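You operate a simulated robot arm through the tools that you are given. There is no shell and no other tool. Be economical: measure what you need, move in short steps, check, and stop when the job is done.

Carry out the task below with a simulated robot arm. There is one attempt and no reset: what you move stays moved.

TASK
Put the green pad and the blue cord loop on the white tray.
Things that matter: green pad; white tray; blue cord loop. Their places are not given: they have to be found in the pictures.

It is judged by the outcome, as a careful person would: the job done as asked, and still so three seconds after it is handed in. It fails if anything else is knocked over, pushed out of place, dropped, spilled or broken.

THE ROBOT
A 6-joint arm with a two-finger parallel gripper, fixed in place. Base frame: the origin is at the foot of the arm, x ahead of it, y to its left, z up; the work surface is at about z = 0.777. Lengths are in m, angles in rad, forces in N, time in s.
With the tool pointing down near the work surface it reaches from about 0.26 to 0.68 m from the base axis. Its first joint turns from -1.152 to 1.152 rad. Payload 2.9 kg.
Tool frame: the origin (TCP) lies between the finger pads and is the grasp point; the fingertips stand 0.03 m ahead of it; z points along the fingers, y is the line along which they close. The gripper opens to 0.11 m. The fingers are 0.02 m wide and 0.01 m thick; the gripper's body (0.048 by 0.112 m) begins 0.055 m behind the TCP.
Orientation is that of the tool frame in the base frame, as [roll, pitch, yaw] about the fixed x, y, z axes, in that order (R = Rz(yaw) Ry(pitch) Rx(roll)). With the fingers straight down and closing along the base's y, the tool's x points along the base's -x, its y along +y and its z along -z.

THE INTERFACE
- The arm moves only by the tool drive_tool. Its argument "moves" is one flat list of numbers, 7 for each row, row after row: the shift along the tool's x, y, z in m, then the turn, a rotation vector about the tool's x, y, z in rad, then the opening, from 0 (shut) to 1 (fully open). In form: [x, y, z, ax, ay, az, grip, x, y, z, ax, ay, az, grip, ...]. A call has 1 to 12 rows; each row shifts and turns the commanded pose from where the row before left it, along the tool's axes as they then stand. A row lasts 0.2 s, in which the tool goes at most 0.05 m and 0.15 rad; a call with a longer step from one row to the next is refused whole, and so is a gripper value outside its range. A pose out of reach is approached as far as the arm can. The call stops where the force on the tool passes 40 N (or 10 N more than at its start, if that is more) or the arm is blocked; 0.2 s more then pass. The fingers move at their own pace (about 0.108 m/s each) and stop on an object; they squeeze with about 44 N. The grip force told is the motor's: it shows also when the fingers shut on nothing. Time passes only in rows, and 0.2 s behind the last, so rows that do not move let the fingers close. It gives the time, the measured TCP pose, the force on the tool (base axes), the opening and the grip force at its end, in the units of the frame above (readings bear some noise).
- Cameras (640 x 400 px; columns grow to the right, rows downward): "scene" is fixed at [0.0687, 0.4228, 1.3953]; the picture's right is [-0.85, -0.53, 0.00], its down [-0.25, 0.39, -0.89] and it looks along [0.47, -0.75, -0.46] (base axes); focal length 348 px, centre (320, 200). "wrist" rides on the gripper at [-0.036, 0, -0.057] in the tool frame; the picture's right is [0.00, -1.00, 0.00], its down [0.97, 0.00, -0.24] and it looks along [0.24, 0.00, 0.97] (tool axes); focal length 218 px, centre (320, 200).
- snapshot(camera): a new picture of that camera. No time passes.
- locate(camera, pixels): for up to 12 pixels [column, row] of the newest picture of that camera ("zoom" is the newest enlarged one), the place [x, y, z] in the base frame of the surface seen there, good to about 0.003 m. No time passes.
- zoom(camera, box): a new picture of the part [left, top, right, bottom] of that camera's present view, enlarged. No time passes.
- close_job(): hands the job in; it is judged then, once.

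Work in short steps. Measure before you move; look again where a grasp or a placing could have gone wrong, and mend it. You have 60 turns and 14 pictures in all, the two below and enlarged ones among them. Open the gripper and draw the arm clear of the work before you hand the job in, unless the task says otherwise; then end with one line.

The tools are called after "Request:" by a JSON object that holds its "name" and its "arguments". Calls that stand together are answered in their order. drive_tool: Moves the arm, as the interface text tells. Its arguments: {"type":"object","properties":{"moves":{"type":"array"}},"required":["moves"]} The other tools are called the same way: snapshot (camera) takes a picture; locate (camera, pixels) gives the place of the surface under pixels of a picture; zoom (camera, box) takes an enlarged picture of a part of a camera's view; close_job () hands the job in.

At the start:

```text
time: 0.0
eef_pos: [0.3786, -0.0671, 1.0608]
ee_rot: [3.139, -0.002, 3.141]
force: [0.2, -0.5, -0.2]
grip_width: 0.1101
grip_force: 0.0
```

scene: 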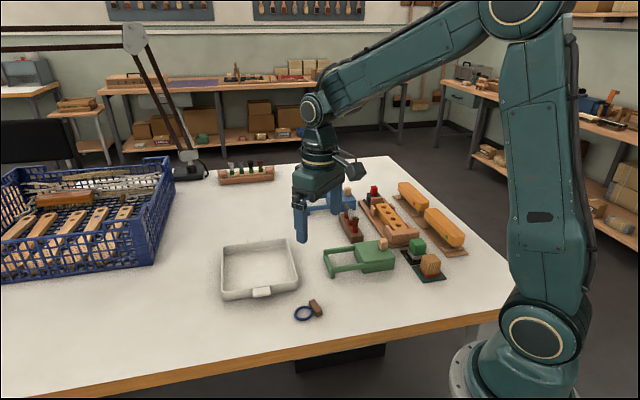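
wrist: 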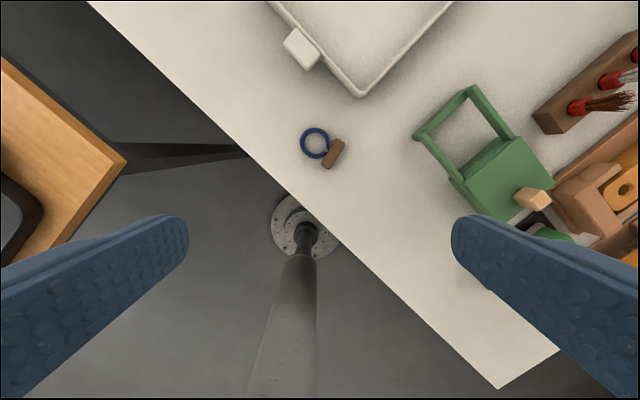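

The tray is at about (260,268) and the blue loop at (304,313) in the scene picture. I can't tell which object is the green pad, so I'll zoom in.

Request:
{"name": "zoom", "arguments": {"camera": "scene", "box": [310, 170, 480, 290]}}

Request:
{"name": "zoom", "arguments": {"camera": "scene", "box": [210, 230, 350, 330]}}

```text
3.33 times, centred on (395, 230) of scene
```

zoom: 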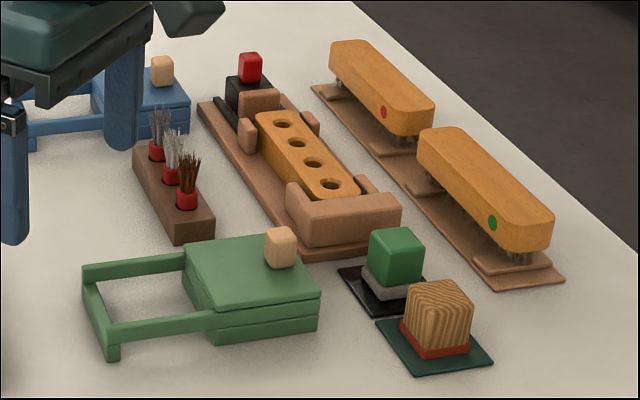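

```text
4.00 times, centred on (280, 280) of scene
```

zoom: 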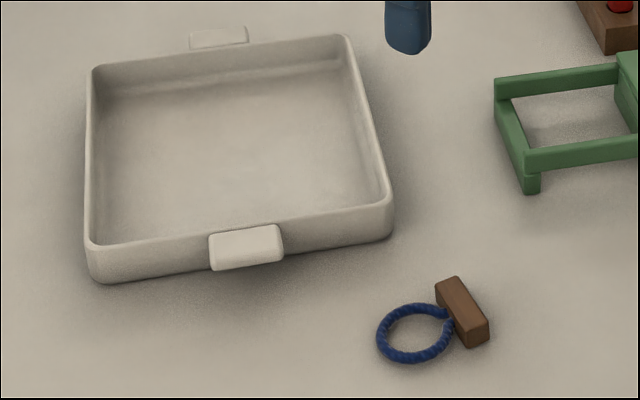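

The likely pads are the green cube at about (416,246) on a black mat, and the dark green mat under the wooden block. I'll measure the candidates, the tray and the loop from the last zoom and the scene picture.

Request:
{"name": "locate", "arguments": {"camera": "scene", "pixels": [[415, 239], [414, 250], [406, 257], [430, 257], [430, 265], [418, 277], [388, 244], [260, 270], [225, 250], [297, 244], [296, 285], [226, 296]]}}

Request:
{"name": "locate", "arguments": {"camera": "zoom", "pixels": [[447, 284], [475, 340], [440, 306], [383, 340], [415, 357], [415, 308], [463, 310], [120, 270], [245, 232], [247, 250], [350, 60], [200, 150]]}}

```text
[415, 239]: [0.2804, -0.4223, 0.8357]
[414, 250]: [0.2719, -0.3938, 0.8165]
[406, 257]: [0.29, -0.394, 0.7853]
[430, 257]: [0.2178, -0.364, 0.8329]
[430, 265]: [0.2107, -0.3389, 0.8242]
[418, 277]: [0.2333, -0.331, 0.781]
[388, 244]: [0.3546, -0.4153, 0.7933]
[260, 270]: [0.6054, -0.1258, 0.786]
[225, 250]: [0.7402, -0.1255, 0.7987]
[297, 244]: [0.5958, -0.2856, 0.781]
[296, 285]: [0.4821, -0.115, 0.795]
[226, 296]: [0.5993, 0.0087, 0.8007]
```

```text
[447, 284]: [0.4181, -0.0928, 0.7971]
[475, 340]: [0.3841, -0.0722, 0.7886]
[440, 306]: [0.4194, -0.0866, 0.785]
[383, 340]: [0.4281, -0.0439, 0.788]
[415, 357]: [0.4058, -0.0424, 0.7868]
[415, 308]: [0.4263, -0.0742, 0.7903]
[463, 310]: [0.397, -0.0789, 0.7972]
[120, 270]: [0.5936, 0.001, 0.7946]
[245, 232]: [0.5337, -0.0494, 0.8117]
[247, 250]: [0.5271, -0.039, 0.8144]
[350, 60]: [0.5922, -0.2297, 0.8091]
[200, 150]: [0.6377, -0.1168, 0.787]
```

The green cube is around (0.28,-0.41) with its top at z≈0.836. I'll move over that area for a close look.

Request:
{"name": "drive_tool", "arguments": {"moves": [0.008, -0.045, 0, 0, 0, 0, 1, 0.008, -0.045, 0, 0, 0, 0, 1, 0.008, -0.045, 0, 0, 0, 0, 1, 0.008, -0.045, 0, 0, 0, 0, 1, 0.008, -0.045, 0, 0, 0, 0, 1, 0.008, -0.045, 0, 0, 0, 0, 1, 0.008, -0.045, 0.01, 0, 0, 0, 1, 0, 0, 0.01, 0, 0, 0, 1]}}

Request:
{"name": "snapshot", "arguments": {"camera": "wrist"}}

```text
time: 1.8
eef_pos: [0.3213, -0.3832, 1.0396]
ee_rot: [3.141, 0.0, 3.141]
force: [0.5, 0.0, 0.9]
grip_width: 0.1102
grip_force: 0.1
```

```text
9 pictures are left
```

wrist: 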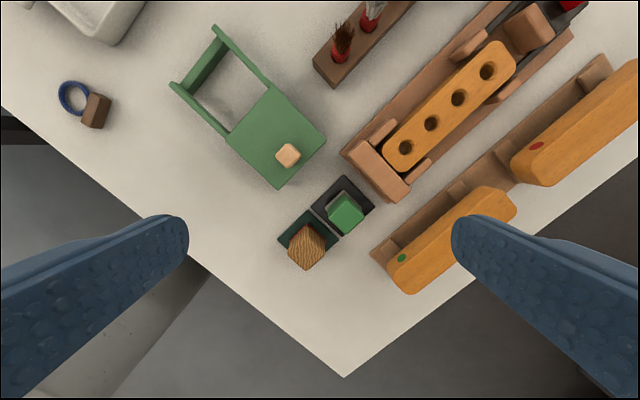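

The pads show near (345,212) and (305,245). I'll zoom in to see how they are made.

Request:
{"name": "zoom", "arguments": {"camera": "wrist", "box": [265, 165, 393, 285]}}

```text
3.33 times, centred on (329, 225) of wrist
```

zoom: 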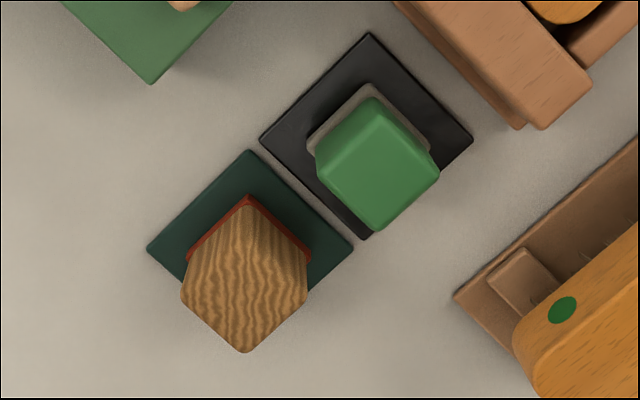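

The green block on grey felt at zoom (377,170), sitting on the black mat, is the green pad. The other block is wood, on a dark green mat. Now I'll measure the block's geometry.

Request:
{"name": "locate", "arguments": {"camera": "zoom", "pixels": [[375, 140], [435, 177], [377, 226], [320, 182], [377, 182], [372, 85], [311, 142], [370, 40], [466, 138], [266, 138], [303, 250], [346, 250]]}}

```text
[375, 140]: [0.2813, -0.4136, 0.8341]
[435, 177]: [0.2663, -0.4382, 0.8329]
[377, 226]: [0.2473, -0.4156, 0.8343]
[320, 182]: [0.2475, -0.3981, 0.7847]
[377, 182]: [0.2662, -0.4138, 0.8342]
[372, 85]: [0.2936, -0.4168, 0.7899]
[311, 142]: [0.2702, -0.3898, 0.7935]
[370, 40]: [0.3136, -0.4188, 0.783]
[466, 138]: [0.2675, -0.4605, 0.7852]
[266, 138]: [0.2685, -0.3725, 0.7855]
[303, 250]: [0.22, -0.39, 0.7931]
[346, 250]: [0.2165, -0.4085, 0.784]
```

The block's centre is about (0.266,-0.414), its top is at z≈0.834, it is ~0.034 m wide, and it is turned 45°. I'll move above it, turn 45° so the fingers close along (1,1), and descend partway.

Request:
{"name": "drive_tool", "arguments": {"moves": [0.028, -0.0155, 0, 0, 0, 0, 0.7, 0.0275, -0.0155, 0, 0, 0, 0, 0.7, 0, 0, 0.02, 0, 0, 0.131, 0.7, 0, 0, 0.02, 0, 0, 0.131, 0.7, 0, 0, 0.02, 0, 0, 0.131, 0.7, 0, 0, 0.02, 0, 0, 0.131, 0.7, 0, 0, 0.02, 0, 0, 0.131, 0.7, 0, 0, 0.02, 0, 0, 0.13, 0.7, 0, 0, 0, 0, 0, 0, 0.7]}}

Request:
{"name": "snapshot", "arguments": {"camera": "wrist"}}

```text
time: 3.8
eef_pos: [0.2683, -0.4127, 0.9198]
ee_rot: [3.141, 0.002, 2.355]
force: [0.1, 0.2, 0.3]
grip_width: 0.0771
grip_force: 0.1
```

```text
7 pictures are left
```

wrist: 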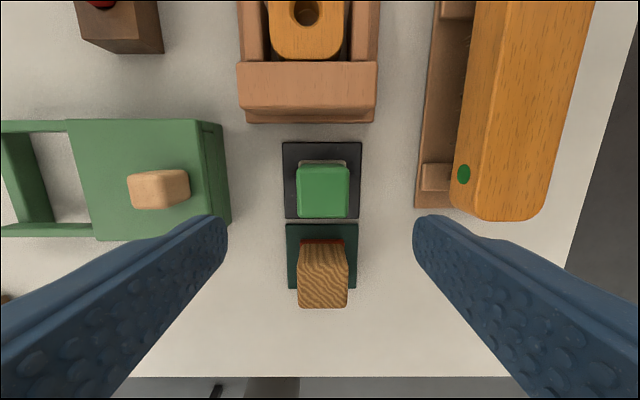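

The block is well centred at column 323 and square to the fingers. I'll check its centre along the tool x axis and the clearance on both sides.

Request:
{"name": "locate", "arguments": {"camera": "wrist", "pixels": [[323, 205], [299, 205], [347, 205], [323, 192], [323, 215], [323, 255], [222, 160], [222, 205], [480, 215], [500, 150], [160, 185], [323, 160]]}}

```text
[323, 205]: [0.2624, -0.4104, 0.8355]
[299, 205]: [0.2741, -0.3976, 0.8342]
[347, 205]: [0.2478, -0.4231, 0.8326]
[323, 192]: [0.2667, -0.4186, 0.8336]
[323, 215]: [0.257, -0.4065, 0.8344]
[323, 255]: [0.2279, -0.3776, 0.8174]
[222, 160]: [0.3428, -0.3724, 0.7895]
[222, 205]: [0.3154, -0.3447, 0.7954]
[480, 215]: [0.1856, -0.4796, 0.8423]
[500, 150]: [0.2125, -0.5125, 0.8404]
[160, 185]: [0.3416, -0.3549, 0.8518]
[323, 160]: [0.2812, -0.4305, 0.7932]
```

Both sides have clearance of at least 8 cm. I'll make a small lateral correction, descend to TCP z≈0.824 and close.

Request:
{"name": "drive_tool", "arguments": {"moves": [-0.002, -0.003, 0.03, 0, 0, 0, 0.7, 0, 0, 0.03, 0, 0, 0, 0.7, 0, 0, 0.02, 0, 0, 0, 0.7, 0, 0, 0.016, 0, 0, 0, 0.7, 0, 0, 0, 0, 0, 0, 0.7, 0, 0, 0, 0, 0, 0, 0, 0, 0, 0, 0, 0, 0, 0, 0, 0, 0, 0, 0, 0, 0, 0, 0, 0, 0, 0, 0, 0]}}

```text
time: 5.8
eef_pos: [0.2654, -0.4153, 0.8234]
ee_rot: [3.141, 0.001, 2.355]
force: [-0.4, -0.6, -1.0]
grip_width: 0.0387
grip_force: 43.7
```

The fingers hold at 0.0387 m. I'll lift straight up slowly and look.

Request:
{"name": "drive_tool", "arguments": {"moves": [0, 0, -0.01, 0, 0, 0, 0, 0, 0, -0.02, 0, 0, 0, 0, 0, 0, -0.04, 0, 0, 0, 0, 0, 0, -0.045, 0, 0, 0, 0, 0, 0, -0.045, 0, 0, 0, 0, 0, 0, -0.03, 0, 0, 0, 0]}}

Request:
{"name": "snapshot", "arguments": {"camera": "wrist"}}

```text
time: 7.2
eef_pos: [0.2671, -0.4167, 1.0144]
ee_rot: [3.141, 0.001, 2.355]
force: [0.5, 0.4, -0.5]
grip_width: 0.0386
grip_force: 44.1
```

```text
6 pictures are left
```

wrist: 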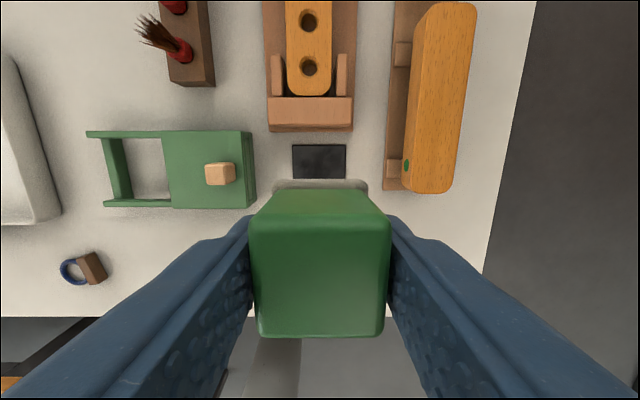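

The pad is held, the black mat stayed in place and the wooden block is hidden behind the pad. I'll carry the pad to above the tray's far side, about (0.632,-0.145).

Request:
{"name": "drive_tool", "arguments": {"moves": [-0.0066, 0.045, 0, 0, 0, 0, 0, -0.0066, 0.045, 0, 0, 0, 0, 0, -0.0066, 0.045, 0, 0, 0, 0, 0, -0.0066, 0.045, 0, 0, 0, 0, 0, -0.0066, 0.045, 0, 0, 0, 0, 0, -0.0066, 0.045, 0, 0, 0, 0, 0, -0.0066, 0.045, 0, 0, 0, 0, 0, -0.0066, 0.045, 0, 0, 0, 0, 0, -0.0066, 0.045, 0, 0, 0, 0, 0, -0.0066, 0.045, 0, 0, 0, 0, 0, 0, 0, 0, 0, 0, 0, 0]}}

Request:
{"name": "snapshot", "arguments": {"camera": "scene"}}

```text
time: 9.6
eef_pos: [0.6298, -0.1446, 1.0149]
ee_rot: [-3.141, -0.001, 2.356]
force: [-0.6, -0.3, -0.6]
grip_width: 0.0385
grip_force: 44.4
```

```text
5 pictures are left
```

scene: 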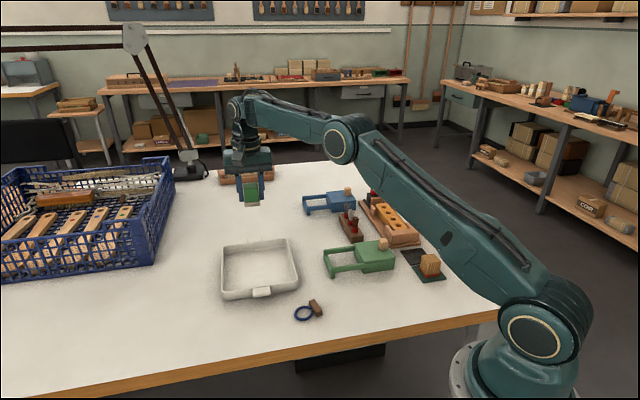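

The drop point projects to (256,263) in the scene picture, inside the tray. I'll lower the pad to just above the floor.

Request:
{"name": "drive_tool", "arguments": {"moves": [0, 0, 0.045, 0, 0, 0, 0, 0, 0, 0.045, 0, 0, 0, 0, 0, 0, 0.045, 0, 0, 0, 0, 0, 0, 0.03, 0, 0, 0, 0, 0, 0, 0.01, 0, 0, 0, 0, 0, 0, 0.006, 0, 0, 0, 0, 0, 0, 0.003, 0, 0, 0, 0, 0, 0, 0.002, 0, 0, 0, 0, 0, 0, 0, 0, 0, 0, 0]}}

Request:
{"name": "zoom", "arguments": {"camera": "scene", "box": [200, 190, 340, 330]}}

```text
time: 11.6
eef_pos: [0.6301, -0.1456, 0.8297]
ee_rot: [3.14, 0.001, 2.357]
force: [0.6, 0.3, -0.8]
grip_width: 0.0388
grip_force: 44.2
```

```text
2.86 times, centred on (270, 260) of scene
```

zoom: 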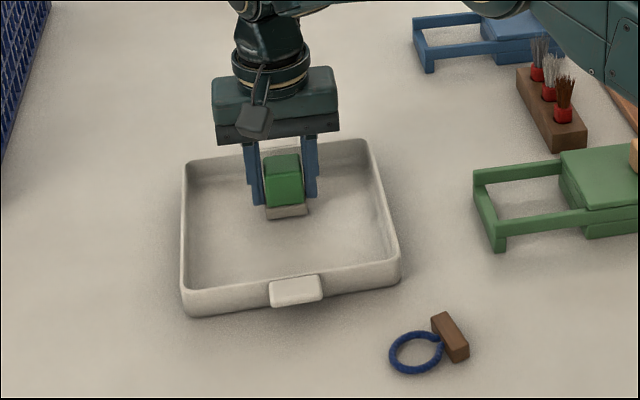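

The pad is inside the tray and near the floor. I'll ease it down a little further in small steps until it touches.

Request:
{"name": "drive_tool", "arguments": {"moves": [0, 0, 0.001, 0, 0, 0, 0, 0, 0, 0.001, 0, 0, 0, 0, 0, 0, 0.001, 0, 0, 0, 0, 0, 0, 0, 0, 0, 0, 0]}}

```text
time: 12.6
eef_pos: [0.6309, -0.1455, 0.8256]
ee_rot: [-3.14, 0.001, 2.356]
force: [-0.8, -0.1, -1.2]
grip_width: 0.0387
grip_force: 43.7
```

Request:
{"name": "drive_tool", "arguments": {"moves": [0, 0, 0.001, 0, 0, 0, 0, 0, 0, 0.001, 0, 0, 0, 0, 0, 0, 0, 0, 0, 0, 0]}}

```text
time: 13.4
eef_pos: [0.6312, -0.146, 0.8242]
ee_rot: [3.141, 0.002, 2.356]
force: [-2.3, 2.6, 14.1]
grip_width: 0.0385
grip_force: 43.7
```

An upward force of 14 N shows it has touched the floor. I'll open part way and rise.

Request:
{"name": "drive_tool", "arguments": {"moves": [0, 0, -0.001, 0, 0, 0, 0, 0, 0, 0, 0, 0, 0, 0.6, 0, 0, 0, 0, 0, 0, 0.6, 0, 0, 0, 0, 0, 0, 0.6, 0, 0, -0.02, 0, 0, 0, 0.6, 0, 0, -0.04, 0, 0, 0, 0.6, 0, 0, -0.045, 0, 0, 0, 0.6, 0, 0, -0.045, 0, 0, 0, 0.6, 0, 0, 0, 0, 0, 0, 0.6]}}

```text
time: 15.4
eef_pos: [0.6292, -0.1453, 0.975]
ee_rot: [3.14, 0.0, 2.357]
force: [0.9, -0.4, -0.5]
grip_width: 0.066
grip_force: 0.0
```

Pad released. Next I'll move over the loop for a close look; its locates put it around (0.415,-0.065).

Request:
{"name": "drive_tool", "arguments": {"moves": [0.041, -0.0182, 0, 0, 0, 0, 0.6, 0.041, -0.0182, 0, 0, 0, 0, 0.6, 0.041, -0.0182, 0, 0, 0, 0, 0.6, 0.041, -0.0182, 0, 0, 0, 0, 0.6, 0.041, -0.0182, 0.01, 0, 0, 0, 0.6, 0, 0, 0.025, 0, 0, 0, 0.6, 0, 0, 0.02, 0, 0, 0, 0.6, 0, 0, 0, 0, 0, 0, 0.6]}}

Request:
{"name": "zoom", "arguments": {"camera": "wrist", "box": [220, 120, 420, 260]}}

```text
time: 17.2
eef_pos: [0.4225, -0.0641, 0.9183]
ee_rot: [3.141, -0.002, 2.355]
force: [-1.1, 0.1, -0.1]
grip_width: 0.0659
grip_force: 0.0
```

```text
2.86 times, centred on (320, 190) of wrist
```

zoom: 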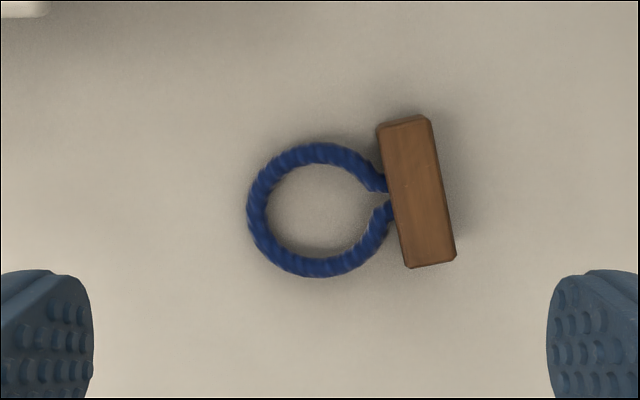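

The cord's ends go into the brown toggle, so it's one object. I'll grip the toggle by its two ends, clear of the cord, after measuring it.

Request:
{"name": "locate", "arguments": {"camera": "zoom", "pixels": [[382, 130], [428, 124], [452, 252], [408, 262], [417, 190], [405, 125], [430, 258], [252, 210], [320, 270], [320, 148], [320, 205], [470, 200]]}}

```text
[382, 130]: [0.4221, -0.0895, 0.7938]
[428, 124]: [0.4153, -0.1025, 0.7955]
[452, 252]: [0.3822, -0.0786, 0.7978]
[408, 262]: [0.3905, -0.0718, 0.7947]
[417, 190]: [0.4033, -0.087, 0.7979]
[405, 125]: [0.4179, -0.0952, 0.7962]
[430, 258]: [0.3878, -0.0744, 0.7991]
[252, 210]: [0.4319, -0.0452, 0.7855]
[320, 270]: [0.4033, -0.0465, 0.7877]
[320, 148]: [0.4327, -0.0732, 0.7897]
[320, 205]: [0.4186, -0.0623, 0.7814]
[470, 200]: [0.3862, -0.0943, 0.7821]
```

The toggle's centre is (0.403,-0.0855), its long axis is at about 145° and it is ~0.038 m long. I'll centre over it and turn the tool so the fingers close along that axis.

Request:
{"name": "drive_tool", "arguments": {"moves": [-0.0013, -0.0289, 0, 0, 0, 0, 0.6, 0, 0, 0, 0, 0, -0.149, 0.6, 0, 0, 0, 0, 0, -0.149, 0.6, 0, 0, 0, 0, 0, -0.149, 0.6, 0, 0, 0, 0, 0, -0.149, 0.6, 0, 0, 0, 0, 0, -0.149, 0.6, 0, 0, 0, 0, 0, -0.149, 0.6, 0, 0, 0, 0, 0, -0.149, 0.6, 0, 0, 0, 0, 0, -0.149, 0.6, 0, 0, 0, 0, 0, -0.149, 0.6, 0, 0, 0, 0, 0, -0.149, 0.6, 0, 0, 0, 0, 0, -0.149, 0.6]}}

Request:
{"name": "drive_tool", "arguments": {"moves": [0, 0, 0, 0, 0, -0.106, 0.6, 0, 0, 0.02, 0, 0, 0, 0.6, 0, 0, 0, 0, 0, 0, 0.6]}}

Request:
{"name": "snapshot", "arguments": {"camera": "wrist"}}

```text
time: 19.8
eef_pos: [0.4024, -0.0872, 0.919]
ee_rot: [-3.14, -0.001, -2.285]
force: [0.3, 0.6, 0.4]
grip_width: 0.0661
grip_force: 0.1
```

```text
time: 20.6
eef_pos: [0.402, -0.0854, 0.9003]
ee_rot: [-3.141, 0.0, -2.181]
force: [0.2, 0.1, -0.3]
grip_width: 0.0662
grip_force: 0.1
```

```text
2 pictures are left
```

wrist: 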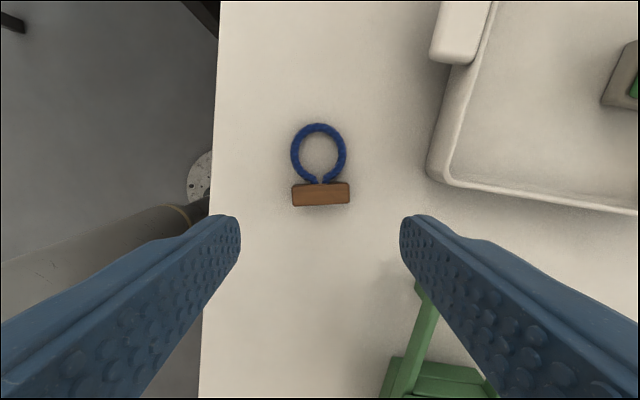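

The toggle is square to the fingers and centred at (321,194). I'll check its centre and the position of the green frame's leg relative to the right finger.

Request:
{"name": "locate", "arguments": {"camera": "wrist", "pixels": [[321, 194], [295, 194], [346, 194], [321, 186], [321, 203], [425, 305], [395, 385], [420, 285], [437, 165], [321, 150], [470, 190]]}}

```text
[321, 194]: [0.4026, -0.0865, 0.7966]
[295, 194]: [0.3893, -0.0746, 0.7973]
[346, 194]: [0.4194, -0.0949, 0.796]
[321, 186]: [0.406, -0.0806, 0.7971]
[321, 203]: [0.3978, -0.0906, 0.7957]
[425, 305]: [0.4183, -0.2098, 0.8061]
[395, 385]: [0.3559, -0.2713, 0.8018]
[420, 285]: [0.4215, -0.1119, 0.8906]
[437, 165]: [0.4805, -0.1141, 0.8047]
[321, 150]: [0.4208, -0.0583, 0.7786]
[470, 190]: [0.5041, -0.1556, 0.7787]
```

There's clearance all round. I'll descend to TCP z≈0.812 and close.

Request:
{"name": "drive_tool", "arguments": {"moves": [0, 0, 0.035, 0, 0, 0, 0.6, 0, 0, 0.03, 0, 0, 0, 0.6, 0, 0, 0.015, 0, 0, 0, 0.6, 0, 0, 0.008, 0, 0, 0, 0.6, 0, 0, 0, 0, 0, 0, 0.6, 0, 0, 0, 0, 0, 0, 0, 0, 0, 0, 0, 0, 0, 0, 0, 0, 0, 0, 0, 0, 0, 0, 0, 0, 0, 0, 0, 0]}}

```text
time: 22.6
eef_pos: [0.402, -0.0862, 0.8108]
ee_rot: [-3.14, -0.001, -2.183]
force: [0.5, 0.0, 0.1]
grip_width: 0.0426
grip_force: 43.9
```

Holding at 0.0426 m. I'll lift and carry it above the near half of the tray, with the toggle at about (0.556,-0.1185).

Request:
{"name": "drive_tool", "arguments": {"moves": [0, 0, -0.01, 0, 0, 0, 0, 0, 0, -0.03, 0, 0, 0, 0, 0, 0, -0.04, 0, 0, 0, 0, 0, 0, -0.03, 0, 0, 0, 0, -0.01555, -0.0361, 0, 0, 0, 0, 0, -0.01555, -0.0361, 0, 0, 0, 0, 0, -0.01555, -0.0361, 0, 0, 0, 0, 0, -0.01555, -0.0361, 0, 0, 0, 0, 0, 0, 0, 0, 0, 0, 0, 0, 0, 0, 0, 0, 0, 0, 0]}}

Request:
{"name": "snapshot", "arguments": {"camera": "wrist"}}

```text
time: 24.8
eef_pos: [0.5556, -0.1186, 0.9219]
ee_rot: [3.141, 0.002, -2.181]
force: [0.1, -1.1, -0.1]
grip_width: 0.0424
grip_force: 44.5
```

```text
1 pictures are left
```

wrist: 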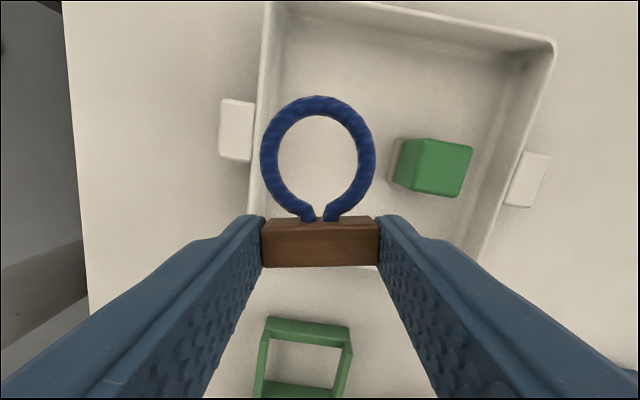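

The loop and toggle are both held and the pad stands in the tray. I'll verify the tray's inner walls from this view before lowering.

Request:
{"name": "locate", "arguments": {"camera": "wrist", "pixels": [[258, 150], [275, 60], [264, 30], [252, 205], [372, 268], [485, 240], [390, 235], [320, 160], [550, 45], [430, 170], [400, 150], [280, 8]]}}

```text
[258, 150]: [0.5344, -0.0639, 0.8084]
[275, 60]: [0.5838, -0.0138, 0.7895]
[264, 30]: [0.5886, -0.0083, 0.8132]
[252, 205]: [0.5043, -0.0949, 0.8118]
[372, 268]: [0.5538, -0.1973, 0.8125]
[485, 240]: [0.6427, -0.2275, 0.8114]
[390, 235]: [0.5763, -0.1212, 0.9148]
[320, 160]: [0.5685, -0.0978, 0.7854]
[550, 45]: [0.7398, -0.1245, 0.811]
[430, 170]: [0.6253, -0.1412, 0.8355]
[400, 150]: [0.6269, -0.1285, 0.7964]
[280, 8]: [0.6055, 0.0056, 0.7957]
```

Clearances are about 1 cm to the near wall and to the pad, so I'll lower it.

Request:
{"name": "drive_tool", "arguments": {"moves": [0, 0, 0.04, 0, 0, 0, 0, 0, 0, 0.035, 0, 0, 0, 0, 0, 0, 0.015, 0, 0, 0, 0, 0, 0, 0.007, 0, 0, 0, 0, 0, 0, 0.002, 0, 0, 0, 0, 0, 0, 0, 0, 0, 0, 0]}}

```text
time: 26.2
eef_pos: [0.5552, -0.1178, 0.8233]
ee_rot: [3.139, 0.0, -2.182]
force: [0.7, 0.2, -0.4]
grip_width: 0.0425
grip_force: 43.9
```

Request:
{"name": "drive_tool", "arguments": {"moves": [0, 0, 0.001, 0, 0, 0, 0, 0, 0, 0.001, 0, 0, 0, 0, 0, 0, 0.001, 0, 0, 0, 0, 0, 0, 0, 0, 0, 0, 0]}}

```text
time: 27.2
eef_pos: [0.5557, -0.1185, 0.8195]
ee_rot: [3.141, -0.002, -2.182]
force: [0.0, -0.3, 0.7]
grip_width: 0.0425
grip_force: 44.5
```

Request:
{"name": "drive_tool", "arguments": {"moves": [0, 0, 0.001, 0, 0, 0, 0, 0, 0, 0.001, 0, 0, 0, 0, 0, 0, 0, 0, 0, 0, 0]}}

```text
time: 28.0
eef_pos: [0.5538, -0.1174, 0.8173]
ee_rot: [-3.141, 0.0, -2.183]
force: [-0.3, 0.7, 0.2]
grip_width: 0.0426
grip_force: 43.6
```

Request:
{"name": "drive_tool", "arguments": {"moves": [0, 0, 0.001, 0, 0, 0, 0, 0, 0, 0.001, 0, 0, 0, 0, 0, 0, 0, 0, 0, 0, 0]}}

```text
time: 28.8
eef_pos: [0.5558, -0.1192, 0.8165]
ee_rot: [3.142, -0.001, -2.18]
force: [-1.1, 0.3, 3.4]
grip_width: 0.0424
grip_force: 43.8
```

Light contact with the tray floor (3.4 N). I'll open to a narrow width, rise straight up and draw the arm back clear.

Request:
{"name": "drive_tool", "arguments": {"moves": [0, 0, 0, 0, 0, 0, 0.52, 0, 0, 0, 0, 0, 0, 0.52, 0, 0, -0.01, 0, 0, 0, 0.52, 0, 0, -0.04, 0, 0, 0, 0.52, 0, 0, -0.045, 0, 0, 0, 0.52, 0, 0, -0.045, 0, 0, 0, 0.52, 0, 0, -0.045, 0, 0, 0, 0.52, 0, 0.045, -0.01, 0, 0, 0, 0.52, 0, 0.045, 0, 0, 0, 0, 0.52, 0, 0.045, 0, 0, 0, 0, 0.6, 0, 0.04, 0, 0, 0, 0, 0.6, 0, 0, 0, 0, 0, 0, 0.6]}}

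Request:
{"name": "snapshot", "arguments": {"camera": "scene"}}

```text
time: 31.4
eef_pos: [0.4106, -0.0178, 1.0097]
ee_rot: [3.14, 0.0, -2.182]
force: [-0.1, 0.4, -0.2]
grip_width: 0.0658
grip_force: 0.0
```

```text
0 pictures are left
```

scene: 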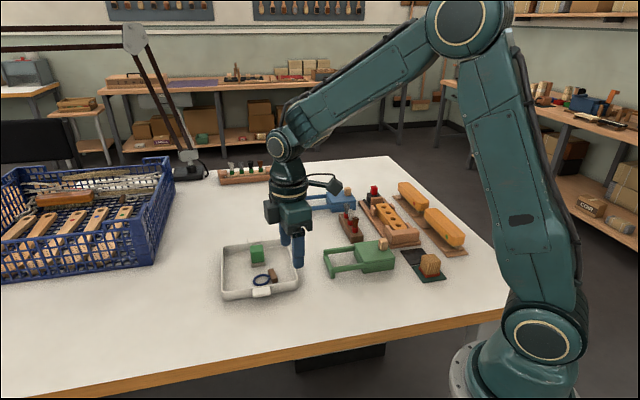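

The pad at (257,253) and the loop at (263,280) are both in the tray. Everything else is where it was and the arm is clear, so I'm handing in.

Request:
{"name": "close_job", "arguments": {}}

```text
The job is handed in.
```

The green pad and the blue cord loop (with the wooden toggle it is attached to) are both on the white tray, and nothing else was moved; I took the green block on the black mat to be the green pad.
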